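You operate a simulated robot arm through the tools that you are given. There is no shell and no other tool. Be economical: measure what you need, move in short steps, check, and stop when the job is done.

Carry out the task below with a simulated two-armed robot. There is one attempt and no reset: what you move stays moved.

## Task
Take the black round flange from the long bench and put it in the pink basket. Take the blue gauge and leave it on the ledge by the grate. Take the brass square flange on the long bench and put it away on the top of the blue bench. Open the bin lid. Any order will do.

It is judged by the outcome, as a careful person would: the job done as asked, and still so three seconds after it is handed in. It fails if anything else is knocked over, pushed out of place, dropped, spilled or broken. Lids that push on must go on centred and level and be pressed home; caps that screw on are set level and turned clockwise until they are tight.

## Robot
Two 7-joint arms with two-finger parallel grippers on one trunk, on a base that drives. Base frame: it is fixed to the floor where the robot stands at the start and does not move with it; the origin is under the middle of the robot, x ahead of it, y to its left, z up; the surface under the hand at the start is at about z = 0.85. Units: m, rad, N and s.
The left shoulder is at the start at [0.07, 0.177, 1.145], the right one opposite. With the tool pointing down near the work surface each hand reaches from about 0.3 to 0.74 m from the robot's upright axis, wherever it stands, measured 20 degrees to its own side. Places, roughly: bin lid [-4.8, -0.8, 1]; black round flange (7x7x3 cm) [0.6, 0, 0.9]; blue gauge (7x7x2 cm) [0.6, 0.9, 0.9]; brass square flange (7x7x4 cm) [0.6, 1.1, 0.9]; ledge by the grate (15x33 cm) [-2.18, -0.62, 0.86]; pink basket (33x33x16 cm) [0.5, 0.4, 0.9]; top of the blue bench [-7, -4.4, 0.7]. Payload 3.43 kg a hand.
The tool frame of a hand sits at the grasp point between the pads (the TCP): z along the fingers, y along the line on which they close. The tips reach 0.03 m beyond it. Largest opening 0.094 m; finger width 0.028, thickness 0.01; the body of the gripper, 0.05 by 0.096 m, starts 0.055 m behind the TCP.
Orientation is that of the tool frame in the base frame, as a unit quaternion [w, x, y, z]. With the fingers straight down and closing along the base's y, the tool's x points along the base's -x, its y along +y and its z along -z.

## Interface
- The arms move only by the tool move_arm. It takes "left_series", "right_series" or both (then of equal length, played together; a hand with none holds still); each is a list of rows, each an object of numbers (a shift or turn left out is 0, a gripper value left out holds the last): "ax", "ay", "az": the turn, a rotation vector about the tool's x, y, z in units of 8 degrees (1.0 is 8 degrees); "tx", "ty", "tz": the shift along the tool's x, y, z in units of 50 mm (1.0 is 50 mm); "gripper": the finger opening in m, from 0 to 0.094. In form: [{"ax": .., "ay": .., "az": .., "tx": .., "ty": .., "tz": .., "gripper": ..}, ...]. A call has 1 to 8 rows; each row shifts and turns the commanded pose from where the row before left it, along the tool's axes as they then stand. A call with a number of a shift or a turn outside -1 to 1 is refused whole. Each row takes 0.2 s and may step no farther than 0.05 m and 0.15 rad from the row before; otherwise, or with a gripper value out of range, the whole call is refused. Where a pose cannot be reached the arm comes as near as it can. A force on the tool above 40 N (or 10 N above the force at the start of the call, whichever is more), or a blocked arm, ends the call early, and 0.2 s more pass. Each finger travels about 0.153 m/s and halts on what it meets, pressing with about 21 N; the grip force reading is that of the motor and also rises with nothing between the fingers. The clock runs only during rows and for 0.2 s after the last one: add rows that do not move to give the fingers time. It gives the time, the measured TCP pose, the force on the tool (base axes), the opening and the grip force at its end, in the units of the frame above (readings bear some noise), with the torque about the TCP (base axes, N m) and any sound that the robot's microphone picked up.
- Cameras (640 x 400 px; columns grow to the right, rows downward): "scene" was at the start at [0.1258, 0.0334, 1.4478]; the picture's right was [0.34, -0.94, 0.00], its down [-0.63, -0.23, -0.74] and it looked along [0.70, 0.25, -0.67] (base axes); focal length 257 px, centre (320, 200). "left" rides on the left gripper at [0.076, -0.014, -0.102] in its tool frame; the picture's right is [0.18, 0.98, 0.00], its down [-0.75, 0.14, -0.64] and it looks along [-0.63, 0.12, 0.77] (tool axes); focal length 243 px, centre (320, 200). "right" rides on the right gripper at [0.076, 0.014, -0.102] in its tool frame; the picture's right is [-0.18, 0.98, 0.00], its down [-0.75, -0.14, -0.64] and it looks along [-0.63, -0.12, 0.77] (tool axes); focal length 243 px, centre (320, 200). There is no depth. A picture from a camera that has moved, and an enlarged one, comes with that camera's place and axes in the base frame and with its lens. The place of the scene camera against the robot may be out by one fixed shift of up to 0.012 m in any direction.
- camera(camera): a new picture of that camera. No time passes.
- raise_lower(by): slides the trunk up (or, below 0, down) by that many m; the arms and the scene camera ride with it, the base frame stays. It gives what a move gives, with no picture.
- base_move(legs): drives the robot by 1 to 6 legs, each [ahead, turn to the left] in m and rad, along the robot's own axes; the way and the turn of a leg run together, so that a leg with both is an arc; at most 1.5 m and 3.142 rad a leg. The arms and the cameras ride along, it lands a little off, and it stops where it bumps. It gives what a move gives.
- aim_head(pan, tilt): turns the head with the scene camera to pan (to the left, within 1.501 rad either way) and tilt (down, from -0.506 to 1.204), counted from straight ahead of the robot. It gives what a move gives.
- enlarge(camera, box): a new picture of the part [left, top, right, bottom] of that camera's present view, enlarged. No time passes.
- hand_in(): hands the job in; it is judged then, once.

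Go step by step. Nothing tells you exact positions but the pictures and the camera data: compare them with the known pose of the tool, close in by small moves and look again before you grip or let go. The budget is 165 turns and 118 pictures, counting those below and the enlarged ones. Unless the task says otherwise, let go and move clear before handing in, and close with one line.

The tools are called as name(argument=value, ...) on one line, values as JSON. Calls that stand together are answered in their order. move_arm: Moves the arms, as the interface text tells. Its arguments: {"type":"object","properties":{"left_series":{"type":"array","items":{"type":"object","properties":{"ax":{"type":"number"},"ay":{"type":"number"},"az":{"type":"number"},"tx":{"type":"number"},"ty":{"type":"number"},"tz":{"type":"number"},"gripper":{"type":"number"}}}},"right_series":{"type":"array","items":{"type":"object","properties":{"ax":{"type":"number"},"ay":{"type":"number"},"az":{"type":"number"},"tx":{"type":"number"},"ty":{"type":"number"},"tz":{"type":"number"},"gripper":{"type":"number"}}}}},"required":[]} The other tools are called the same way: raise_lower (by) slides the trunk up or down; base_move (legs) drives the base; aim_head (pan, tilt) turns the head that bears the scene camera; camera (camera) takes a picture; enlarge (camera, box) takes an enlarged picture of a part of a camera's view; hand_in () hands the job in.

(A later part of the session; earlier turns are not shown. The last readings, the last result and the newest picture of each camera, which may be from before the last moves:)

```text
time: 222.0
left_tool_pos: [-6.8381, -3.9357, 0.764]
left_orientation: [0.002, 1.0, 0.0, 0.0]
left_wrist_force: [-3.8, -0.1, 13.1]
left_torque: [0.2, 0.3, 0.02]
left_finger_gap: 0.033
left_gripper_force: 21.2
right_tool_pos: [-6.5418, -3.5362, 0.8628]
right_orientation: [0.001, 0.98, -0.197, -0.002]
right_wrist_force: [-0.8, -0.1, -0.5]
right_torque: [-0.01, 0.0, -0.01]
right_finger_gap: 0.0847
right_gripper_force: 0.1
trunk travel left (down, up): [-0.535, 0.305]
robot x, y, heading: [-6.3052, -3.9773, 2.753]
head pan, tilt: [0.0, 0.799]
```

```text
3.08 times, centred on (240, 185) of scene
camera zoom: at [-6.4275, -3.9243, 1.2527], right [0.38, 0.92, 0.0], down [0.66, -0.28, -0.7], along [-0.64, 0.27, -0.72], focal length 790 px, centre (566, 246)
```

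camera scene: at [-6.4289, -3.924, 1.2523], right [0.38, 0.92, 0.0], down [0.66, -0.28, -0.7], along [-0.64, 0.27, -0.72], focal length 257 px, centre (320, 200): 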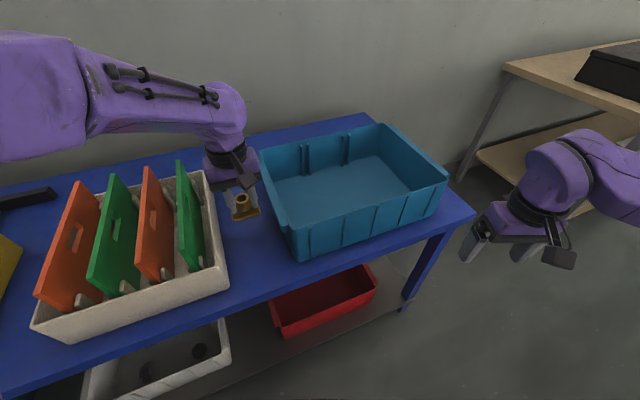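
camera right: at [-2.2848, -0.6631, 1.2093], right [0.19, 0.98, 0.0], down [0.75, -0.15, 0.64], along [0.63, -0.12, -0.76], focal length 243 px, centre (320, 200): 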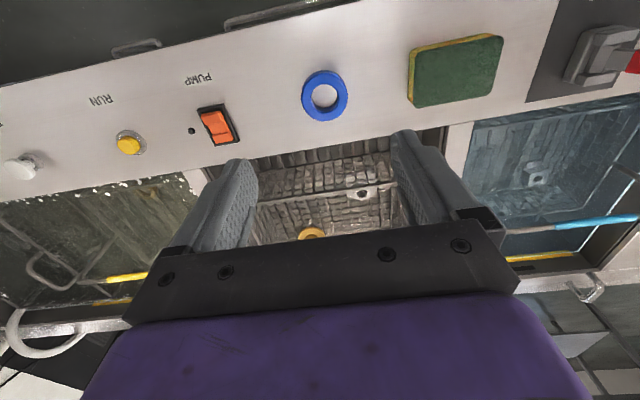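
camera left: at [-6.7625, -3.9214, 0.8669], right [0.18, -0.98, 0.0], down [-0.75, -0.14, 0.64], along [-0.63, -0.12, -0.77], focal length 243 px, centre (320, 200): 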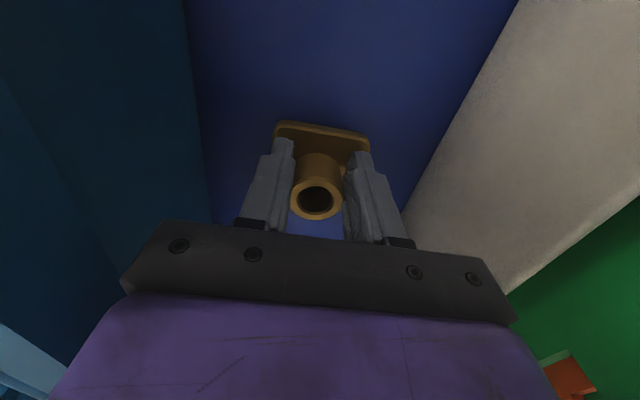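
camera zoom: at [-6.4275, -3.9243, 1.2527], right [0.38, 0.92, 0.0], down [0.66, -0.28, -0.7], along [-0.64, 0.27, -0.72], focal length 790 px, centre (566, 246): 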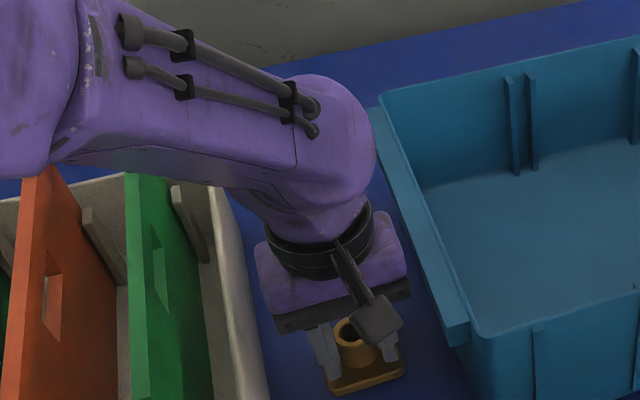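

Contact came at a height consistent with a bench top at about z = 0.72. I'll ease slightly, open and rise.

move_arm(left_series=[{"tz": -0.03}, {"gripper": 0.05}, {"gripper": 0.05}, {"tz": -0.3}, {"tz": -0.5}, {}])

camera(camera="left")

```text
time: 223.4
left_tool_pos: [-6.8372, -3.9355, 0.8045]
left_orientation: [0.002, 1.0, 0.0, 0.002]
left_wrist_force: [0.2, 0.2, 0.4]
left_torque: [-0.03, -0.02, -0.02]
left_finger_gap: 0.05
left_gripper_force: 0.1
right_tool_pos: [-6.5425, -3.5372, 0.8625]
right_orientation: [0.0, 0.98, -0.198, -0.001]
right_wrist_force: [-0.6, -0.4, -0.1]
right_torque: [-0.05, 0.0, 0.02]
right_finger_gap: 0.085
right_gripper_force: 0.2
trunk travel left (down, up): [-0.535, 0.305]
robot x, y, heading: [-6.3027, -3.9762, 2.748]
head pan, tilt: [0.0, 0.799]
```

```text
63 pictures are left
camera left: at [-6.7631, -3.921, 0.9072], right [0.18, -0.98, 0.01], down [-0.76, -0.14, 0.64], along [-0.63, -0.12, -0.77], focal length 243 px, centre (320, 200)
```

left: 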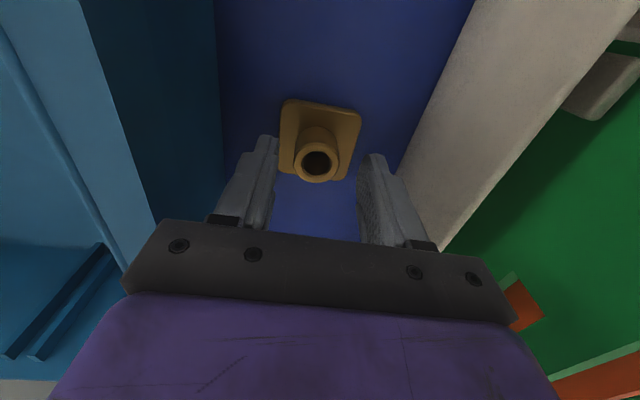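

The flange stands upright on the bench top. I'll raise the trunk, pull the left hand in and restore its yaw.

raise_lower(by=0.3)

move_arm(left_series=[{"tx": 0.5, "az": 0.95}, {"tx": 0.5, "az": 0.95}, {"tx": 0.5, "az": 0.95}, {"tz": -0.8}, {}])

camera(camera="scene")

```text
time: 226.4
left_tool_pos: [-6.8379, -3.9345, 1.1043]
left_orientation: [0.003, 1.0, 0.0, 0.001]
left_wrist_force: [0.3, 0.9, 0.2]
left_torque: [-0.04, -0.01, 0.01]
left_finger_gap: 0.0502
left_gripper_force: 0.0
right_tool_pos: [-6.543, -3.536, 1.1618]
right_orientation: [0.0, 0.98, -0.198, -0.001]
right_wrist_force: [-1.5, -0.1, 0.0]
right_torque: [0.02, -0.02, -0.01]
right_finger_gap: 0.085
right_gripper_force: 0.1
trunk travel left (down, up): [-0.835, 0.005]
robot x, y, heading: [-6.3028, -3.9772, 2.747]
head pan, tilt: [0.0, 0.799]
```

```text
time: 227.6
left_tool_pos: [-6.7628, -3.9454, 1.1436]
left_orientation: [0.003, 0.98, -0.197, 0.004]
left_wrist_force: [0.0, 0.4, -0.4]
left_torque: [0.0, -0.02, 0.01]
left_finger_gap: 0.0499
left_gripper_force: 0.0
right_tool_pos: [-6.5438, -3.5365, 1.1615]
right_orientation: [0.0, 0.98, -0.198, -0.002]
right_wrist_force: [0.3, -0.4, -0.1]
right_torque: [-0.03, 0.0, -0.04]
right_finger_gap: 0.0851
right_gripper_force: 0.0
trunk travel left (down, up): [-0.835, 0.005]
robot x, y, heading: [-6.3047, -3.9793, 2.744]
head pan, tilt: [0.0, 0.799]
```

```text
62 pictures are left
camera scene: at [-6.4289, -3.9236, 1.5523], right [0.38, 0.92, 0.0], down [0.66, -0.28, -0.7], along [-0.64, 0.27, -0.72], focal length 257 px, centre (320, 200)
```

scene: 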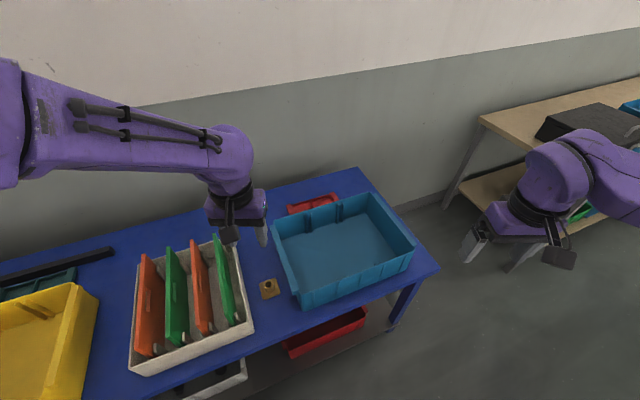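

The brass flange is safely placed. I'll drive back up the corridor to the gap.

base_move(legs=[[0, -1.228], [1.3, 0], [1.3, 0], [1.08, 0], [0, -1.5165]])

aim_head(pan=-0.4, tilt=0.7)

camera(camera="scene")

```text
time: 252.2
left_tool_pos: [-5.6677, -0.1508, 1.1448]
left_orientation: [-0.003, 0.007, 1.0, 0.002]
left_wrist_force: [-0.4, -1.0, -0.3]
left_torque: [0.01, -0.02, 0.0]
left_finger_gap: 0.05
left_gripper_force: 0.0
right_tool_pos: [-5.719, -0.6132, 1.1623]
right_orientation: [0.001, 0.005, 1.0, 0.0]
right_wrist_force: [0.4, 0.4, 0.3]
right_torque: [0.02, 0.01, -0.01]
right_finger_gap: 0.0849
right_gripper_force: 0.0
trunk travel left (down, up): [-0.835, 0.005]
robot x, y, heading: [-6.1067, -0.2944, -0.006]
head pan, tilt: [0.0, 0.799]
```

```text
time: 253.1
left_tool_pos: [-5.6675, -0.1507, 1.1457]
left_orientation: [-0.002, 0.006, 1.0, 0.001]
left_wrist_force: [-0.2, -0.2, 0.2]
left_torque: [-0.04, -0.02, 0.03]
left_finger_gap: 0.0501
left_gripper_force: 0.0
right_tool_pos: [-5.7181, -0.6141, 1.1624]
right_orientation: [0.002, 0.005, 1.0, 0.0]
right_wrist_force: [0.6, -0.4, 0.6]
right_torque: [0.0, -0.05, 0.02]
right_finger_gap: 0.085
right_gripper_force: 0.1
trunk travel left (down, up): [-0.835, 0.005]
robot x, y, heading: [-6.1036, -0.2937, -0.011]
head pan, tilt: [-0.4, 0.7]
```

```text
61 pictures are left
camera scene: at [-5.9804, -0.3218, 1.5605], right [-0.4, -0.92, 0.0], down [-0.59, 0.25, -0.76], along [0.7, -0.3, -0.64], focal length 257 px, centre (320, 200)
```

scene: 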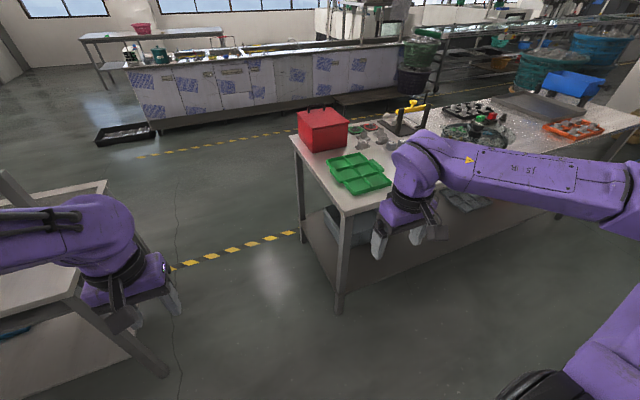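

I'll enlarge the back of the bin to look for the hinge.

enlarge(camera="scene", box=[275, 90, 395, 170])

```text
5.00 times, centred on (335, 130) of scene
camera zoom: at [-5.9804, -0.3218, 1.5605], right [-0.4, -0.92, 0.0], down [-0.59, 0.25, -0.76], along [0.7, -0.3, -0.64], focal length 1284 px, centre (245, 550)
```

zoom: 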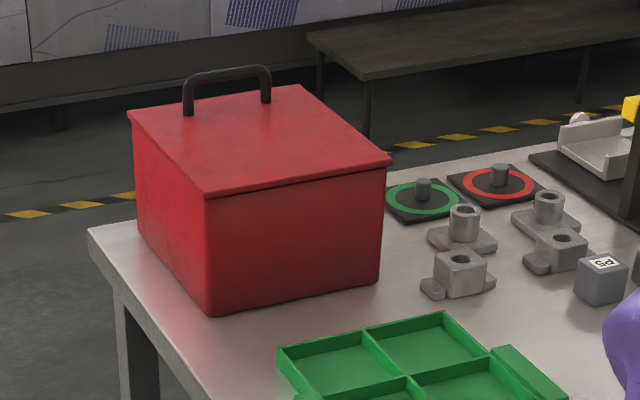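

The lid is hinged at the back and the green tray behind it is low. I'll return through the gap and come round to face the bin squarely.

base_move(legs=[[0.7, 0], [0.8, 0], [0.75, 0], [0, -1.56], [0.55, 0], [0, -1.57]])

aim_head(pan=0.0, tilt=0.7)

camera(camera="scene")

```text
time: 274.8
left_tool_pos: [-4.2959, -1.0077, 1.1446]
left_orientation: [0.003, 1.0, 0.007, 0.002]
left_wrist_force: [-0.5, -0.9, 0.1]
left_torque: [0.02, 0.01, -0.02]
left_finger_gap: 0.0499
left_gripper_force: 0.1
right_tool_pos: [-4.2577, -0.543, 1.162]
right_orientation: [-0.001, 1.0, 0.007, -0.002]
right_wrist_force: [-0.5, 0.0, 0.5]
right_torque: [-0.06, -0.03, 0.0]
right_finger_gap: 0.0848
right_gripper_force: 0.1
trunk travel left (down, up): [-0.835, 0.005]
robot x, y, heading: [-3.8594, -0.8534, -3.128]
head pan, tilt: [-0.4, 0.7]
```

```text
time: 275.6
left_tool_pos: [-4.2952, -1.0066, 1.1452]
left_orientation: [0.002, 1.0, 0.008, 0.003]
left_wrist_force: [0.2, -0.2, 0.3]
left_torque: [0.01, -0.02, 0.01]
left_finger_gap: 0.0502
left_gripper_force: 0.1
right_tool_pos: [-4.2569, -0.5423, 1.1619]
right_orientation: [-0.001, 1.0, 0.007, -0.002]
right_wrist_force: [-0.4, -0.3, 0.1]
right_torque: [0.02, -0.01, 0.0]
right_finger_gap: 0.0851
right_gripper_force: 0.1
trunk travel left (down, up): [-0.835, 0.005]
robot x, y, heading: [-3.8624, -0.856, -3.122]
head pan, tilt: [0.0, 0.7]
```

```text
59 pictures are left
camera scene: at [-4.0003, -0.8513, 1.5606], right [-0.02, 1.0, 0.0], down [0.64, 0.01, -0.76], along [-0.76, -0.01, -0.64], focal length 257 px, centre (320, 200)
```

scene: 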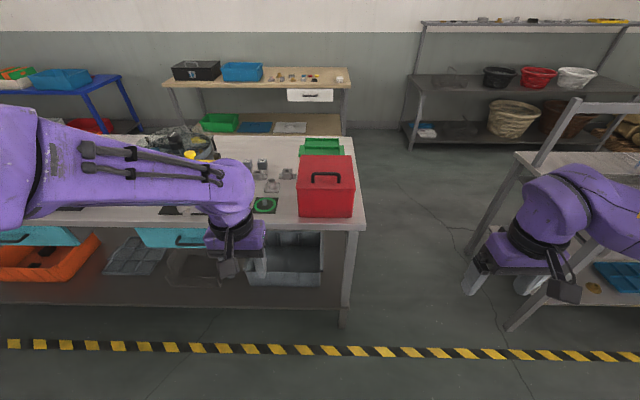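

I'm facing the bin squarely. I'll move up to x about -4.30.

base_move(legs=[[0.44, -0.01]])

move_arm(right_series=[{"az": -0.9375}, {"az": -0.9375}, {"az": -0.9375}, {"az": -0.9375}, {"az": -0.9375}, {"az": -0.9375}, {}])

camera(camera="scene")

```text
time: 278.3
left_tool_pos: [-4.7364, -1.0102, 1.1453]
left_orientation: [0.001, 1.0, 0.003, 0.003]
left_wrist_force: [0.9, -0.7, 0.3]
left_torque: [-0.03, -0.02, -0.02]
left_finger_gap: 0.0498
left_gripper_force: 0.1
right_tool_pos: [-4.694, -0.5467, 1.1629]
right_orientation: [0.0, 1.0, 0.003, -0.003]
right_wrist_force: [0.8, 0.6, -0.2]
right_torque: [-0.02, 0.04, 0.01]
right_finger_gap: 0.0851
right_gripper_force: 0.1
trunk travel left (down, up): [-0.835, 0.005]
robot x, y, heading: [-4.3012, -0.8565, -3.129]
head pan, tilt: [0.0, 0.7]
```

```text
time: 279.9
left_tool_pos: [-4.7371, -1.0111, 1.145]
left_orientation: [0.001, 1.0, 0.003, 0.002]
left_wrist_force: [-0.1, 1.1, -0.6]
left_torque: [0.03, 0.04, 0.02]
left_finger_gap: 0.0499
left_gripper_force: 0.1
right_tool_pos: [-4.6938, -0.5708, 1.1342]
right_orientation: [-0.007, 0.996, 0.088, -0.011]
right_wrist_force: [0.5, -0.3, -0.2]
right_torque: [0.01, -0.03, 0.04]
right_finger_gap: 0.0851
right_gripper_force: 0.1
right hand out of reach, approached as far as the arm can: row 1, 2, 3, 4, 5, 6
trunk travel left (down, up): [-0.835, 0.005]
robot x, y, heading: [-4.3026, -0.8603, -3.129]
head pan, tilt: [0.0, 0.7]
```

```text
58 pictures are left
camera scene: at [-4.441, -0.8568, 1.5606], right [-0.01, 1.0, 0.0], down [0.64, 0.01, -0.76], along [-0.76, -0.01, -0.64], focal length 257 px, centre (320, 200)
```

scene: 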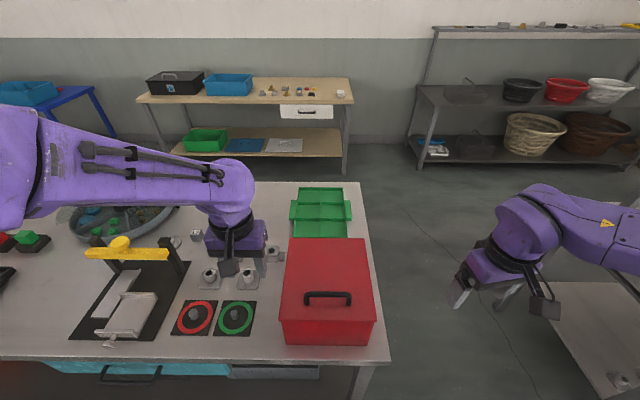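

The right hand was at its reach limit out there. I'll bring it in over the bin and then rotate.

move_arm(right_series=[{"ty": 0.9, "tz": -0.1}, {"ty": 0.9, "tz": -0.1}, {"ty": 0.9, "tz": -0.1}, {"ty": 0.6, "tz": -0.1}, {"az": -0.9375}, {"az": -0.9375}, {"az": -0.9375}, {"az": -0.9375}])

```text
time: 281.7
left_tool_pos: [-4.7377, -1.0101, 1.1454]
left_orientation: [0.001, 1.0, 0.004, 0.002]
left_wrist_force: [0.7, 1.4, 0.5]
left_torque: [-0.01, -0.03, 0.01]
left_finger_gap: 0.0499
left_gripper_force: 0.0
right_tool_pos: [-4.6635, -0.7323, 1.1501]
right_orientation: [-0.01, 0.949, 0.314, -0.008]
right_wrist_force: [0.0, -0.5, -0.3]
right_torque: [-0.02, -0.02, 0.02]
right_finger_gap: 0.0851
right_gripper_force: 0.1
right hand out of reach, approached as far as the arm can: row 8
trunk travel left (down, up): [-0.835, 0.005]
robot x, y, heading: [-4.3011, -0.8611, -3.128]
head pan, tilt: [0.0, 0.7]
```

move_arm(right_series=[{"az": -0.9375}, {"az": -0.9375}, {"az": -0.9375}])

```text
time: 282.5
left_tool_pos: [-4.7379, -1.0108, 1.1454]
left_orientation: [0.002, 1.0, 0.002, 0.002]
left_wrist_force: [0.2, 0.3, -0.1]
left_torque: [-0.01, -0.01, 0.01]
left_finger_gap: 0.0501
left_gripper_force: 0.0
right_tool_pos: [-4.6652, -0.7327, 1.1512]
right_orientation: [-0.009, 0.95, 0.312, -0.007]
right_wrist_force: [-0.5, 0.6, -0.3]
right_torque: [0.01, -0.01, 0.0]
right_finger_gap: 0.0852
right_gripper_force: 0.1
right hand out of reach, approached as far as the arm can: row 1, 2, 3
trunk travel left (down, up): [-0.835, 0.005]
robot x, y, heading: [-4.3041, -0.8589, -3.134]
head pan, tilt: [0.0, 0.7]
```

That direction is limited, so I'll rotate the other way.

move_arm(right_series=[{"az": 0.99}, {"az": 0.99}, {"az": 0.99}, {"az": 0.99}, {"az": 0.99}, {"az": 0.99}, {"az": 0.99}, {"az": 0.99}])

move_arm(right_series=[{"az": 0.99}, {"az": 0.99}, {"az": 0.99}, {"az": 0.99}, {"az": 0.99}, {"az": 0.99}, {"az": 0.99}, {"az": 0.9}])

```text
time: 284.3
left_tool_pos: [-4.7371, -1.009, 1.1461]
left_orientation: [0.002, 1.0, 0.003, 0.003]
left_wrist_force: [-0.2, -0.1, -0.3]
left_torque: [-0.03, 0.0, 0.0]
left_finger_gap: 0.05
left_gripper_force: 0.2
right_tool_pos: [-4.6646, -0.7321, 1.1505]
right_orientation: [-0.004, 0.972, -0.234, -0.012]
right_wrist_force: [0.2, 0.2, 0.0]
right_torque: [0.01, 0.01, 0.02]
right_finger_gap: 0.0849
right_gripper_force: 0.0
trunk travel left (down, up): [-0.835, 0.005]
robot x, y, heading: [-4.3028, -0.8603, -3.132]
head pan, tilt: [0.0, 0.7]
```

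```text
time: 286.1
left_tool_pos: [-4.7379, -1.01, 1.1452]
left_orientation: [0.002, 1.0, 0.003, 0.003]
left_wrist_force: [0.0, 0.0, 1.0]
left_torque: [0.02, 0.01, -0.02]
left_finger_gap: 0.0498
left_gripper_force: 0.0
right_tool_pos: [-4.6661, -0.7328, 1.1505]
right_orientation: [0.003, 0.709, -0.705, -0.012]
right_wrist_force: [-0.9, 0.2, -1.1]
right_torque: [-0.03, -0.01, 0.0]
right_finger_gap: 0.0854
right_gripper_force: 0.2
trunk travel left (down, up): [-0.835, 0.005]
robot x, y, heading: [-4.2986, -0.8602, -3.133]
head pan, tilt: [0.0, 0.7]
```

The right gripper now closes along x, as the handle bar needs. I'll move the left hand aside, bring the right over the handle and look.

move_arm(left_series=[{"ty": 0.9, "tx": 0.3}, {"ty": 0.9, "tx": 0.3}, {"ty": 0.9, "tx": 0.3}], right_series=[{"tx": 0.7, "ty": 0.4}, {"tx": 0.7, "ty": 0.4}, {"tx": 0.7, "ty": 0.4, "gripper": 0.06}])

camera(camera="right")

camera(camera="scene")

```text
time: 286.9
left_tool_pos: [-4.6928, -1.1527, 1.1435]
left_orientation: [-0.001, 1.0, 0.002, 0.002]
left_wrist_force: [-0.8, -0.9, -0.7]
left_torque: [0.07, 0.03, 0.01]
left_finger_gap: 0.0501
left_gripper_force: 0.0
right_tool_pos: [-4.7247, -0.846, 1.1508]
right_orientation: [0.001, 0.709, -0.705, -0.015]
right_wrist_force: [0.0, -0.6, 0.6]
right_torque: [0.07, 0.04, 0.01]
right_finger_gap: 0.0601
right_gripper_force: 0.1
trunk travel left (down, up): [-0.835, 0.005]
robot x, y, heading: [-4.302, -0.8633, -3.129]
head pan, tilt: [0.0, 0.7]
```

```text
57 pictures are left
camera right: at [-4.736, -0.9265, 1.2529], right [-0.98, 0.18, 0.02], down [0.15, 0.74, 0.65], along [0.1, 0.65, -0.76], focal length 243 px, centre (320, 200)
```

right: 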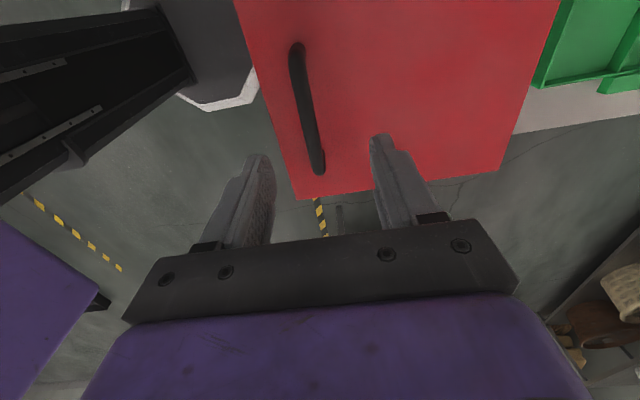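

```text
56 pictures are left
camera scene: at [-4.4418, -0.8671, 1.5605], right [-0.01, 1.0, 0.01], down [0.64, 0.01, -0.76], along [-0.76, 0.0, -0.64], focal length 257 px, centre (320, 200)
```

scene: 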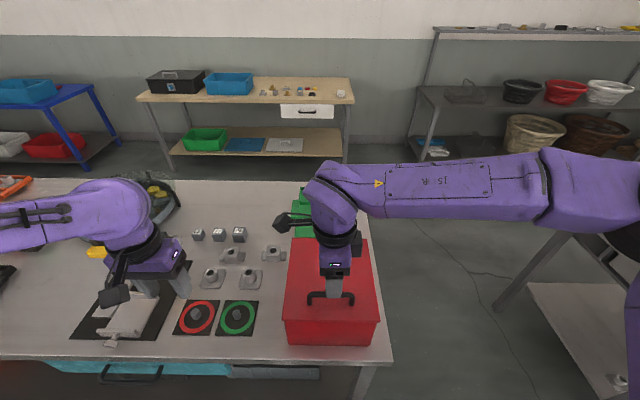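

The handle bar is at about x = -4.718, y -0.80 to -0.90, near z = 1.07. I'll lower over it carefully.

move_arm(right_series=[{"ty": -0.14, "tz": 0.5}, {"tz": 0.5}, {"tz": 0.3}, {}])

camera(camera="right")

enlarge(camera="scene", box=[260, 220, 400, 350])

```text
time: 287.9
left_tool_pos: [-4.6914, -1.1438, 1.1449]
left_orientation: [0.002, 1.0, 0.003, 0.002]
left_wrist_force: [0.1, -0.6, -0.7]
left_torque: [0.0, 0.01, 0.02]
left_finger_gap: 0.0499
left_gripper_force: 0.1
right_tool_pos: [-4.7188, -0.8369, 1.0857]
right_orientation: [0.003, 0.709, -0.705, -0.012]
right_wrist_force: [0.1, -0.2, -0.1]
right_torque: [0.01, -0.01, -0.02]
right_finger_gap: 0.0597
right_gripper_force: 0.1
trunk travel left (down, up): [-0.835, 0.005]
robot x, y, heading: [-4.3051, -0.8602, -3.131]
head pan, tilt: [0.0, 0.7]
```

```text
55 pictures are left
camera right: at [-4.7297, -0.9154, 1.1878], right [-0.98, 0.18, 0.02], down [0.15, 0.75, 0.65], along [0.1, 0.64, -0.76], focal length 243 px, centre (320, 200)
```

right: 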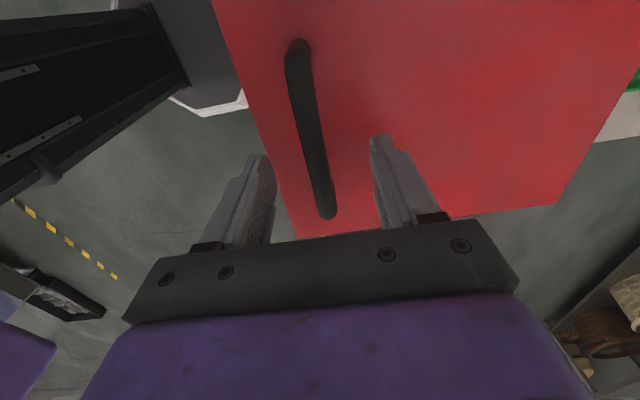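

```text
3.08 times, centred on (330, 285) of scene
camera zoom: at [-4.4407, -0.8557, 1.5606], right [-0.01, 1.0, 0.0], down [0.64, 0.01, -0.77], along [-0.76, -0.01, -0.64], focal length 790 px, centre (289, -62)
```

zoom: 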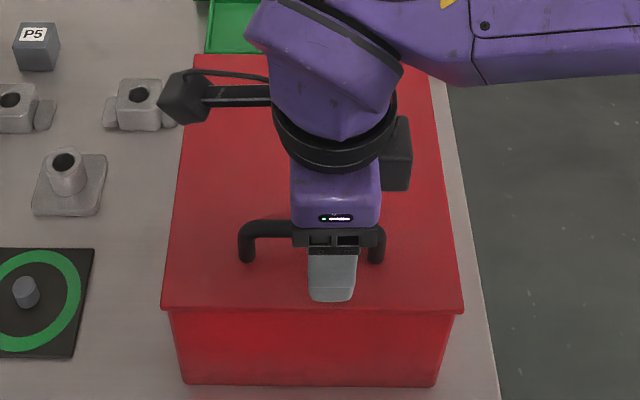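

The bar lies between the fingers. I'll drop 6 mm more and close.

move_arm(right_series=[{"tz": 0.12}, {"gripper": 0.0}, {"gripper": 0.0}, {"gripper": 0.0}, {}])

camera(camera="right")

```text
time: 289.1
left_tool_pos: [-4.6908, -1.1453, 1.1451]
left_orientation: [0.002, 1.0, 0.003, 0.002]
left_wrist_force: [-0.2, 0.0, -0.7]
left_torque: [0.02, 0.02, -0.04]
left_finger_gap: 0.0505
left_gripper_force: 0.0
right_tool_pos: [-4.7169, -0.837, 1.0817]
right_orientation: [0.005, 0.708, -0.706, -0.013]
right_wrist_force: [-4.8, 1.4, 28.7]
right_torque: [0.34, 0.01, -1.14]
right_finger_gap: 0.012
right_gripper_force: 45.3
trunk travel left (down, up): [-0.835, 0.005]
robot x, y, heading: [-4.3017, -0.8617, -3.134]
head pan, tilt: [0.0, 0.7]
```

```text
53 pictures are left
camera right: at [-4.7293, -0.916, 1.1843], right [-0.98, 0.18, 0.03], down [0.15, 0.75, 0.65], along [0.1, 0.64, -0.76], focal length 243 px, centre (320, 200)
```

right: 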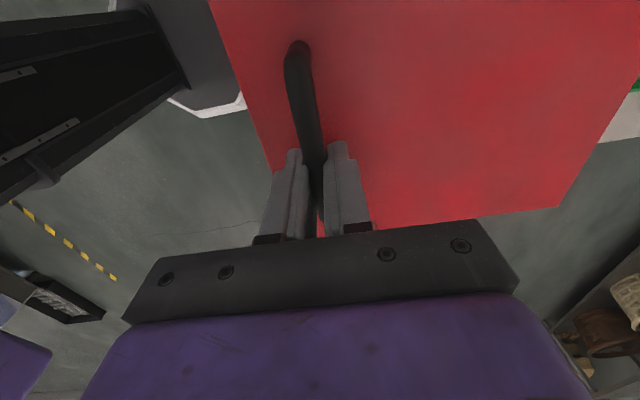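

The bar is gripped at 12 mm. I'll begin lifting along an arc about the rear hinge in small steps.

move_arm(right_series=[{"tz": -0.1}, {"ty": 0.06, "tz": -0.25}, {"ty": 0.12, "tz": -0.28}, {}])

camera(camera="scene")

```text
time: 290.1
left_tool_pos: [-4.6926, -1.1448, 1.1449]
left_orientation: [0.002, 1.0, 0.002, 0.003]
left_wrist_force: [0.7, 0.4, -0.3]
left_torque: [-0.02, 0.02, 0.02]
left_finger_gap: 0.0499
left_gripper_force: 0.1
right_tool_pos: [-4.7257, -0.8374, 1.112]
right_orientation: [0.003, 0.71, -0.704, -0.012]
right_wrist_force: [1.0, 1.8, -3.0]
right_torque: [0.95, -0.15, -0.59]
right_finger_gap: 0.0115
right_gripper_force: 45.6
trunk travel left (down, up): [-0.835, 0.005]
robot x, y, heading: [-4.3022, -0.8614, -3.133]
head pan, tilt: [0.0, 0.7]
```

```text
52 pictures are left
camera scene: at [-4.4413, -0.8569, 1.5605], right [-0.01, 1.0, 0.0], down [0.64, 0.01, -0.76], along [-0.76, -0.01, -0.64], focal length 257 px, centre (320, 200)
```

scene: 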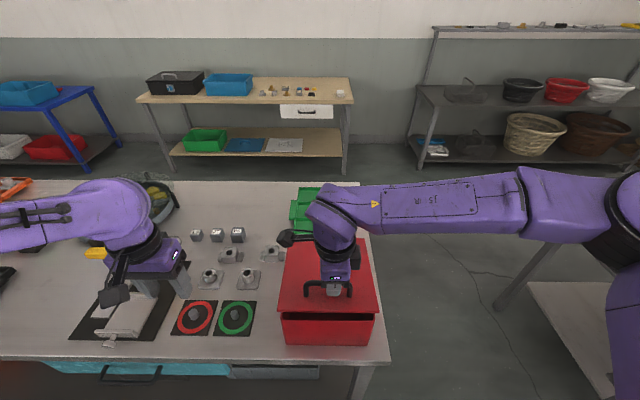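

The lid is lifting on its hinge with low force. I'll continue the arc.

move_arm(right_series=[{"ty": 0.14, "tz": -0.28}, {"ty": 0.16, "tz": -0.27}, {"ty": 0.19, "tz": -0.25}, {"ty": 0.2, "tz": -0.24}, {}])

enlarge(camera="scene", box=[240, 170, 420, 350])

```text
time: 291.3
left_tool_pos: [-4.6893, -1.143, 1.147]
left_orientation: [0.002, 1.0, 0.003, 0.001]
left_wrist_force: [0.0, -0.2, 0.6]
left_torque: [0.0, 0.01, 0.01]
left_finger_gap: 0.05
left_gripper_force: 0.0
right_tool_pos: [-4.7572, -0.8367, 1.167]
right_orientation: [0.004, 0.709, -0.705, -0.012]
right_wrist_force: [10.7, 6.2, 5.5]
right_torque: [-0.07, -0.18, -0.21]
right_finger_gap: 0.0115
right_gripper_force: 44.6
trunk travel left (down, up): [-0.835, 0.005]
robot x, y, heading: [-4.301, -0.8599, -3.131]
head pan, tilt: [0.0, 0.7]
```

```text
2.22 times, centred on (330, 260) of scene
camera zoom: at [-4.4367, -0.8551, 1.561], right [-0.01, 1.0, 0.0], down [0.64, 0.01, -0.77], along [-0.77, -0.01, -0.64], focal length 571 px, centre (298, 67)
```

zoom: 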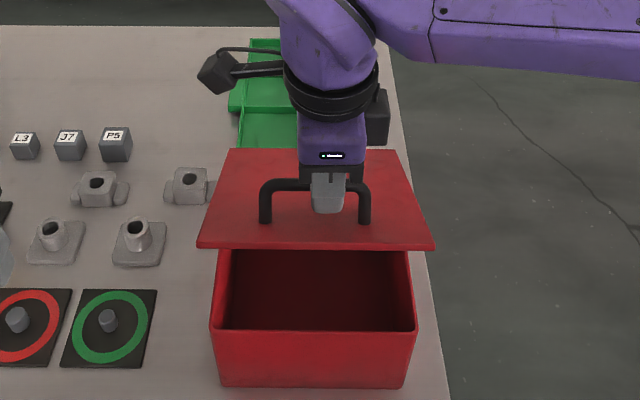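

The sideways force tells me the hinge is a little farther back than I took it. I'll correct the arc and continue.

move_arm(right_series=[{"ty": 0.18, "tz": -0.32}, {"ty": 0.24, "tz": -0.27}, {"ty": 0.27, "tz": -0.23}, {"ty": 0.28, "tz": -0.21}, {}])

enlarge(camera="scene", box=[240, 150, 420, 330])

```text
time: 292.5
left_tool_pos: [-4.6953, -1.1435, 1.1442]
left_orientation: [0.002, 1.0, 0.003, 0.004]
left_wrist_force: [1.5, 1.3, -0.4]
left_torque: [0.02, 0.0, -0.01]
left_finger_gap: 0.0501
left_gripper_force: 0.2
right_tool_pos: [-4.81, -0.8382, 1.2146]
right_orientation: [0.002, 0.709, -0.705, -0.011]
right_wrist_force: [-6.6, 7.1, -13.6]
right_torque: [-0.09, 0.06, 0.24]
right_finger_gap: 0.0117
right_gripper_force: 45.8
trunk travel left (down, up): [-0.835, 0.005]
robot x, y, heading: [-4.3058, -0.8593, -3.134]
head pan, tilt: [0.0, 0.7]
```

```text
2.22 times, centred on (330, 240) of scene
camera zoom: at [-4.4454, -0.8545, 1.56], right [-0.01, 1.0, 0.0], down [0.65, 0.01, -0.76], along [-0.76, -0.01, -0.65], focal length 571 px, centre (298, 111)
```

zoom: 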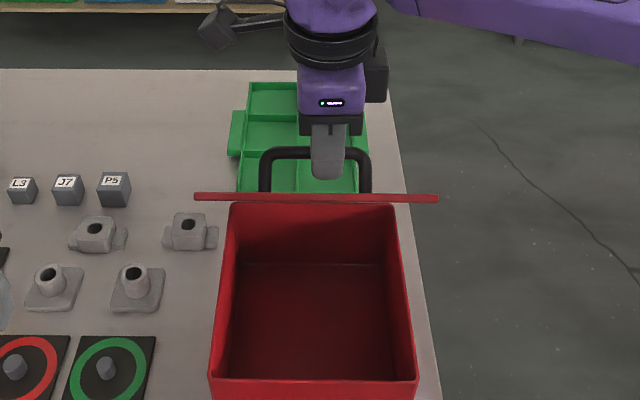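

The lid is at about 49° and the force now points slightly inward. I'll continue with a tighter arc, tilting the tool forward a little to extend reach.

move_arm(right_series=[{"ty": 0.32, "tz": -0.1, "ax": -0.4}, {"ty": 0.324, "tz": -0.06, "ax": -0.4}, {"ty": 0.34, "tz": -0.06, "ax": -0.4}, {"ty": 0.34, "tz": -0.02, "ax": -0.4}, {}])

enlarge(camera="scene", box=[240, 150, 420, 330])

```text
time: 293.7
left_tool_pos: [-4.6915, -1.1421, 1.1462]
left_orientation: [0.003, 1.0, 0.003, 0.002]
left_wrist_force: [-0.5, -0.4, 0.5]
left_torque: [0.01, 0.0, 0.0]
left_finger_gap: 0.0499
left_gripper_force: 0.0
right_tool_pos: [-4.8706, -0.8365, 1.237]
right_orientation: [0.084, 0.704, -0.699, -0.091]
right_wrist_force: [1.3, 8.3, 6.4]
right_torque: [-0.71, 0.06, 0.53]
right_finger_gap: 0.0116
right_gripper_force: 44.5
trunk travel left (down, up): [-0.835, 0.005]
robot x, y, heading: [-4.3015, -0.8569, -3.135]
head pan, tilt: [0.0, 0.7]
```

```text
2.22 times, centred on (330, 240) of scene
camera zoom: at [-4.4394, -0.8537, 1.5608], right [-0.01, 1.0, 0.0], down [0.64, 0.0, -0.77], along [-0.77, -0.01, -0.64], focal length 571 px, centre (298, 111)
```

zoom: 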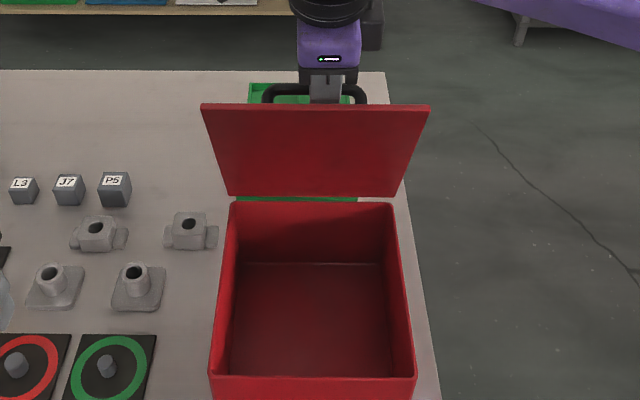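

The lid is at about 68°. I'll keep going.

move_arm(right_series=[{"ty": 0.272, "tz": 0.02, "ax": -0.35}, {"ty": 0.262, "tz": 0.06, "ax": -0.35}, {"ty": 0.252, "tz": 0.096}, {"ty": 0.248, "tz": 0.11}, {}])

enlarge(camera="scene", box=[240, 150, 420, 330])

```text
time: 294.9
left_tool_pos: [-4.6925, -1.1429, 1.1458]
left_orientation: [0.003, 1.0, 0.002, 0.003]
left_wrist_force: [0.6, 0.8, -0.7]
left_torque: [0.04, -0.01, -0.01]
left_finger_gap: 0.0498
left_gripper_force: 0.0
right_tool_pos: [-4.9268, -0.8385, 1.237]
right_orientation: [0.116, 0.7, -0.694, -0.124]
right_wrist_force: [0.2, 7.9, -1.2]
right_torque: [0.0, 0.05, 0.2]
right_finger_gap: 0.0115
right_gripper_force: 45.2
trunk travel left (down, up): [-0.835, 0.005]
robot x, y, heading: [-4.3041, -0.856, -3.134]
head pan, tilt: [0.0, 0.7]
```

```text
2.22 times, centred on (330, 240) of scene
camera zoom: at [-4.4414, -0.8541, 1.5605], right [-0.01, 1.0, 0.0], down [0.64, 0.01, -0.76], along [-0.76, -0.01, -0.64], focal length 571 px, centre (298, 111)
```

zoom: 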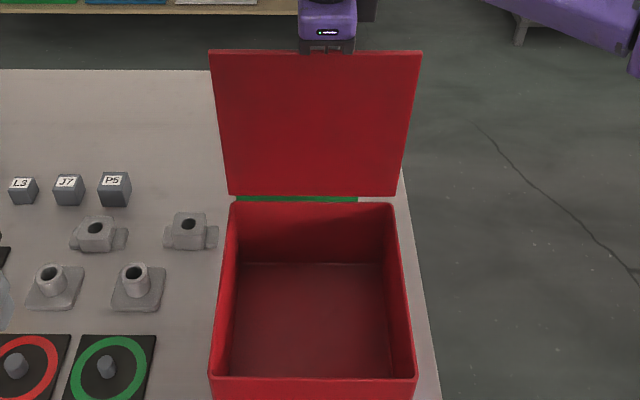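

The lid is at about 84°. I'll push it past vertical.

move_arm(right_series=[{"ty": 0.306, "tz": 0.15, "ax": 0.3}, {"ty": 0.3, "tz": 0.18, "ax": 0.3}, {"ty": 0.29, "tz": 0.18, "ax": 0.3}, {}])

enlarge(camera="scene", box=[240, 150, 420, 330])

```text
time: 295.9
left_tool_pos: [-4.689, -1.1414, 1.1473]
left_orientation: [0.003, 1.0, 0.003, 0.001]
left_wrist_force: [0.5, -0.6, 0.3]
left_torque: [0.01, 0.0, -0.02]
left_finger_gap: 0.0499
left_gripper_force: 0.1
right_tool_pos: [-4.9709, -0.8378, 1.2286]
right_orientation: [0.074, 0.704, -0.702, -0.079]
right_wrist_force: [17.9, 10.5, 2.2]
right_torque: [0.61, -3.74, -0.79]
right_finger_gap: 0.0117
right_gripper_force: 44.9
trunk travel left (down, up): [-0.835, 0.005]
robot x, y, heading: [-4.3018, -0.8611, -3.133]
head pan, tilt: [0.0, 0.7]
```

```text
2.22 times, centred on (330, 240) of scene
camera zoom: at [-4.4356, -0.853, 1.5611], right [-0.01, 1.0, 0.0], down [0.64, 0.0, -0.77], along [-0.77, -0.01, -0.64], focal length 571 px, centre (298, 111)
```

zoom: 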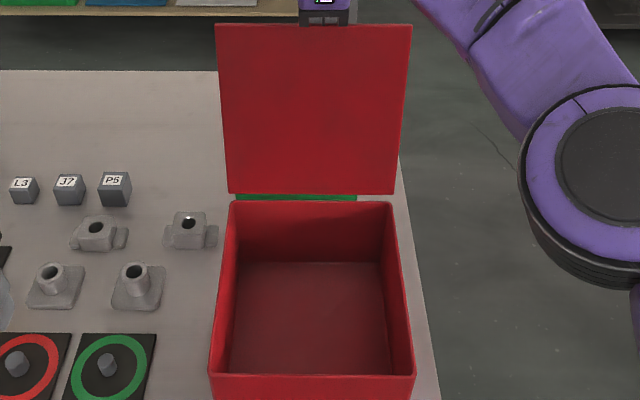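

The lid is past vertical, at about 97°, and seems to meet resistance. I'll back off slightly and check the force before letting go.

move_arm(right_series=[{"ty": -0.08, "ax": -0.2}, {}])

camera(camera="right")

```text
time: 296.5
left_tool_pos: [-4.6863, -1.1431, 1.1475]
left_orientation: [0.003, 1.0, 0.004, 0.0]
left_wrist_force: [-0.8, 0.4, 0.2]
left_torque: [-0.01, 0.03, -0.03]
left_finger_gap: 0.0502
left_gripper_force: 0.1
right_tool_pos: [-4.9654, -0.8375, 1.2308]
right_orientation: [0.084, 0.703, -0.7, -0.091]
right_wrist_force: [17.6, 10.1, 17.6]
right_torque: [-0.24, -4.48, -0.39]
right_finger_gap: 0.0113
right_gripper_force: 44.4
trunk travel left (down, up): [-0.835, 0.005]
robot x, y, heading: [-4.3047, -0.8641, -3.132]
head pan, tilt: [0.0, 0.7]
```

```text
46 pictures are left
camera right: at [-4.9535, -0.9158, 1.3326], right [-0.95, 0.18, 0.24], down [0.29, 0.75, 0.59], along [-0.08, 0.64, -0.77], focal length 243 px, centre (320, 200)
```

right: 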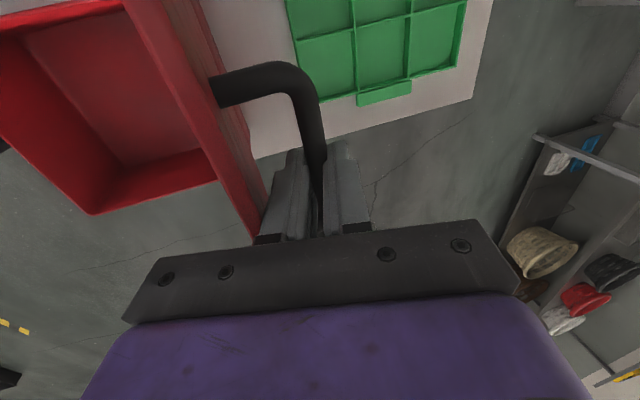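

The gripper body is touching the lid's edge. I'll untilt the tool to free it.

move_arm(right_series=[{"ax": 0.35}, {"ax": 0.35}, {"ax": 0.3}, {}])

camera(camera="right")

```text
time: 297.2
left_tool_pos: [-4.6912, -1.1437, 1.1459]
left_orientation: [0.001, 1.0, 0.002, 0.002]
left_wrist_force: [-0.1, 0.3, -0.5]
left_torque: [0.0, -0.06, -0.03]
left_finger_gap: 0.0502
left_gripper_force: 0.2
right_tool_pos: [-4.9642, -0.8386, 1.2285]
right_orientation: [0.047, 0.707, -0.703, -0.061]
right_wrist_force: [-1.1, 3.6, 6.2]
right_torque: [-0.4, -0.11, 0.65]
right_finger_gap: 0.0117
right_gripper_force: 45.0
right hand out of reach, approached as far as the arm can: row 2, 3
trunk travel left (down, up): [-0.835, 0.005]
robot x, y, heading: [-4.3006, -0.863, -3.139]
head pan, tilt: [0.0, 0.7]
stopped in row 3 (right hand): the force on the tool passed its limit at 50 N (the readings are from after the stop); the commanded pose is now the measured one
```

```text
45 pictures are left
camera right: at [-4.9626, -0.918, 1.33], right [-0.97, 0.18, 0.15], down [0.24, 0.74, 0.63], along [0.0, 0.65, -0.76], focal length 243 px, centre (320, 200)
```

right: 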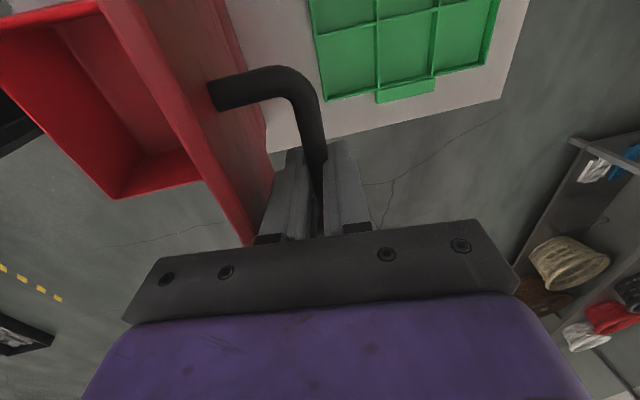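

The lid is past vertical (about 95–100°) and the forces are low. I'll open just enough to clear the bar and lift away along the tool axis.

move_arm(right_series=[{"gripper": 0.024}, {"gripper": 0.024}, {"tz": -0.15}, {"tz": -0.15}, {}])

camera(camera="right")

camera(camera="scene")

```text
time: 298.4
left_tool_pos: [-4.6928, -1.1443, 1.145]
left_orientation: [0.001, 1.0, 0.003, 0.003]
left_wrist_force: [-0.4, -0.5, 0.0]
left_torque: [-0.04, 0.03, -0.01]
left_finger_gap: 0.0502
left_gripper_force: 0.1
right_tool_pos: [-4.9603, -0.8419, 1.2423]
right_orientation: [0.047, 0.707, -0.703, -0.06]
right_wrist_force: [-0.1, -0.3, 0.8]
right_torque: [0.02, -0.02, 0.0]
right_finger_gap: 0.0241
right_gripper_force: 0.1
right hand out of reach, approached as far as the arm can: row 4
trunk travel left (down, up): [-0.835, 0.005]
robot x, y, heading: [-4.3011, -0.8572, -3.134]
head pan, tilt: [0.0, 0.7]
```

```text
44 pictures are left
camera right: at [-4.9589, -0.9205, 1.3444], right [-0.97, 0.18, 0.15], down [0.23, 0.74, 0.63], along [0.0, 0.65, -0.76], focal length 243 px, centre (320, 200)
```

right: 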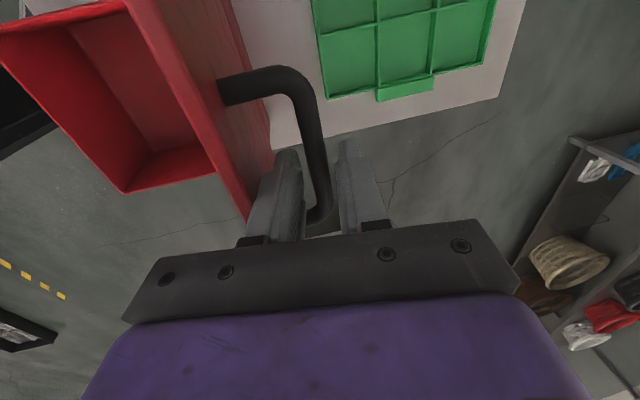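

```text
43 pictures are left
camera scene: at [-4.4418, -0.8563, 1.5606], right [-0.01, 1.0, 0.0], down [0.64, 0.01, -0.76], along [-0.76, -0.01, -0.64], focal length 257 px, centre (320, 200)
```

scene: 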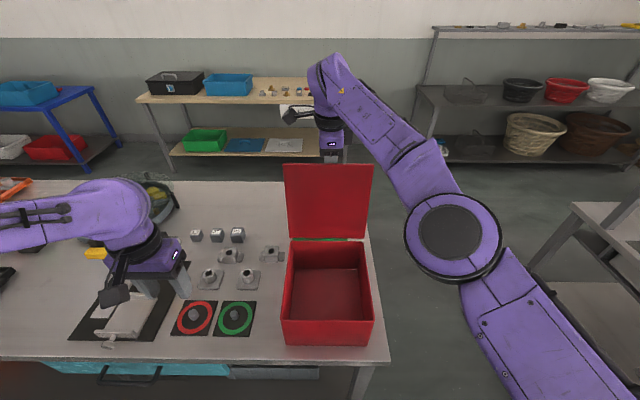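

The arm is at its upward limit with the fingers still around the bar. I'll nudge the base forward 3 cm, which also tips the lid a bit further open, to gain reach.

base_move(legs=[[0.03, 0]])

move_arm(right_series=[{"tz": -0.2}, {"tz": -0.2}, {}])

camera(camera="right")

```text
time: 299.2
left_tool_pos: [-4.7211, -1.1434, 1.146]
left_orientation: [0.003, 1.0, 0.002, 0.001]
left_wrist_force: [-0.2, 0.4, -0.3]
left_torque: [0.01, -0.06, -0.02]
left_finger_gap: 0.0499
left_gripper_force: 0.0
right_tool_pos: [-4.9876, -0.8424, 1.2434]
right_orientation: [0.047, 0.707, -0.703, -0.06]
right_wrist_force: [11.5, 1.3, 13.3]
right_torque: [1.03, -3.7, -0.64]
right_finger_gap: 0.0295
right_gripper_force: 5.0
trunk travel left (down, up): [-0.835, 0.005]
robot x, y, heading: [-4.3317, -0.8575, -3.131]
head pan, tilt: [0.0, 0.7]
```

```text
time: 300.0
left_tool_pos: [-4.7229, -1.1449, 1.1448]
left_orientation: [0.001, 1.0, 0.004, 0.003]
left_wrist_force: [0.3, 0.3, -0.8]
left_torque: [0.02, -0.02, -0.01]
left_finger_gap: 0.0501
left_gripper_force: 0.0
right_tool_pos: [-4.9833, -0.8434, 1.2628]
right_orientation: [0.048, 0.707, -0.703, -0.06]
right_wrist_force: [-0.5, -0.6, -0.2]
right_torque: [-0.02, -0.01, 0.0]
right_finger_gap: 0.024
right_gripper_force: 0.0
right hand out of reach, approached as far as the arm can: row 2
trunk travel left (down, up): [-0.835, 0.005]
robot x, y, heading: [-4.3307, -0.862, -3.125]
head pan, tilt: [0.0, 0.7]
```

```text
42 pictures are left
camera right: at [-4.9815, -0.923, 1.3662], right [-0.97, 0.18, 0.15], down [0.23, 0.74, 0.63], along [0.0, 0.64, -0.77], focal length 243 px, centre (320, 200)
```

right: 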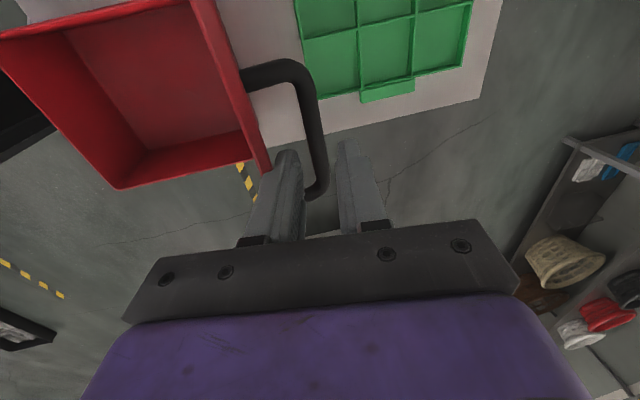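

Forces are zero and the fingertips should be just about above the bar. I'll use the last bit of trunk lift and drift toward +y while rising, watching the force.

raise_lower(by=0.005)

move_arm(right_series=[{"tx": -0.2, "tz": -0.15}, {"tx": -0.2, "tz": -0.1}, {}])

camera(camera="right")

```text
time: 300.6
left_tool_pos: [-4.7221, -1.1446, 1.1502]
left_orientation: [0.001, 1.0, 0.004, 0.002]
left_wrist_force: [0.3, 0.1, 0.2]
left_torque: [0.0, -0.02, -0.02]
left_finger_gap: 0.0501
left_gripper_force: 0.1
right_tool_pos: [-4.9819, -0.8446, 1.2682]
right_orientation: [0.047, 0.707, -0.704, -0.06]
right_wrist_force: [-0.6, 0.6, 1.4]
right_torque: [-0.01, -0.01, -0.02]
right_finger_gap: 0.0237
right_gripper_force: 0.0
trunk travel left (down, up): [-0.84, 0.0]
robot x, y, heading: [-4.3362, -0.8644, -3.138]
head pan, tilt: [0.0, 0.7]
```

```text
time: 301.4
left_tool_pos: [-4.7225, -1.145, 1.1495]
left_orientation: [0.001, 1.0, 0.003, 0.003]
left_wrist_force: [-0.5, 0.0, -0.1]
left_torque: [0.02, 0.01, 0.02]
left_finger_gap: 0.0499
left_gripper_force: 0.1
right_tool_pos: [-4.9808, -0.8257, 1.2807]
right_orientation: [0.047, 0.707, -0.704, -0.058]
right_wrist_force: [-1.4, 1.0, 0.0]
right_torque: [0.0, -0.03, 0.05]
right_finger_gap: 0.0236
right_gripper_force: 0.1
trunk travel left (down, up): [-0.84, 0.0]
robot x, y, heading: [-4.3322, -0.857, -3.133]
head pan, tilt: [0.0, 0.7]
```

```text
41 pictures are left
camera right: at [-4.9788, -0.9035, 1.3837], right [-0.97, 0.18, 0.15], down [0.23, 0.74, 0.63], along [0.0, 0.64, -0.76], focal length 243 px, centre (320, 200)
```

right: 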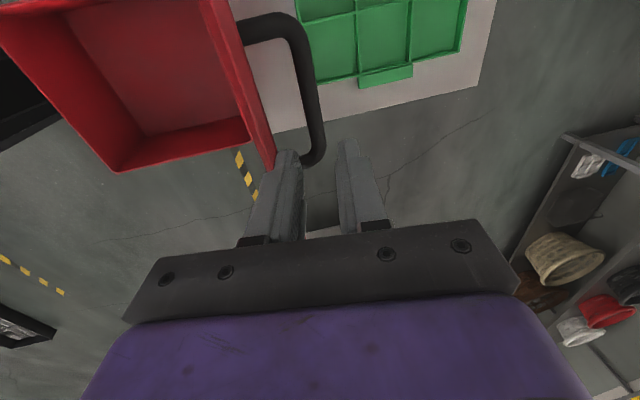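

It's rising freely. I'll continue up and to +y.

move_arm(right_series=[{"tx": -0.1, "tz": -0.2}, {"tx": -0.15, "tz": -0.2}, {"tx": -0.2, "tz": -0.2}, {}])

camera(camera="right")

enlarge(camera="scene", box=[230, 80, 430, 280])

```text
time: 302.4
left_tool_pos: [-4.722, -1.1444, 1.1511]
left_orientation: [0.0, 1.0, 0.003, 0.003]
left_wrist_force: [-0.4, -0.2, -0.5]
left_torque: [-0.01, -0.05, 0.01]
left_finger_gap: 0.0496
left_gripper_force: 0.0
right_tool_pos: [-4.9748, -0.8033, 1.311]
right_orientation: [0.047, 0.707, -0.703, -0.059]
right_wrist_force: [0.1, -0.7, -0.1]
right_torque: [-0.01, 0.02, 0.0]
right_finger_gap: 0.024
right_gripper_force: 0.0
trunk travel left (down, up): [-0.84, 0.0]
robot x, y, heading: [-4.3313, -0.8602, -3.132]
head pan, tilt: [0.0, 0.7]
```

```text
40 pictures are left
camera right: at [-4.974, -0.8815, 1.4143], right [-0.97, 0.18, 0.15], down [0.23, 0.74, 0.63], along [0.0, 0.64, -0.76], focal length 243 px, centre (320, 200)
```

right: 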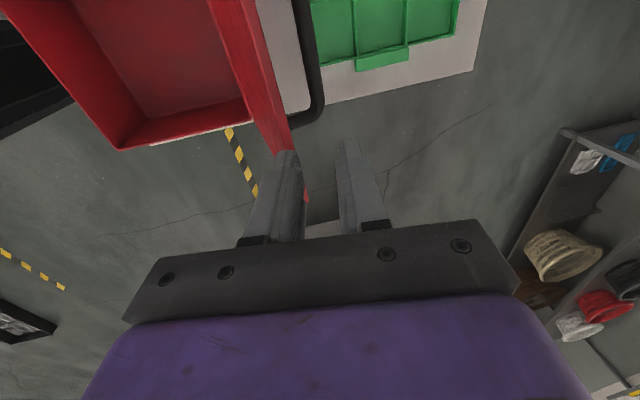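

```text
2.00 times, centred on (330, 180) of scene
camera zoom: at [-4.4716, -0.8572, 1.5656], right [-0.01, 1.0, 0.0], down [0.64, 0.01, -0.76], along [-0.76, -0.01, -0.64], focal length 514 px, centre (300, 240)
```

zoom: 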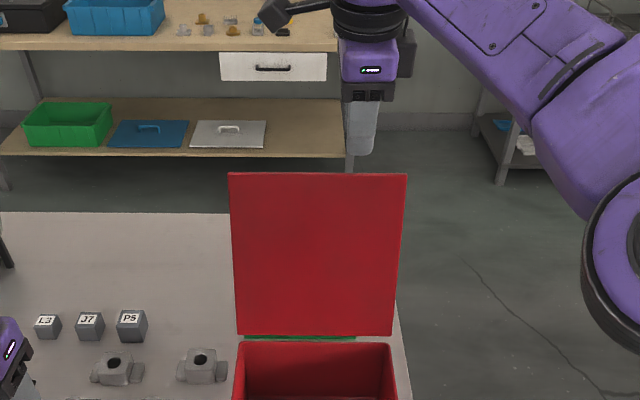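

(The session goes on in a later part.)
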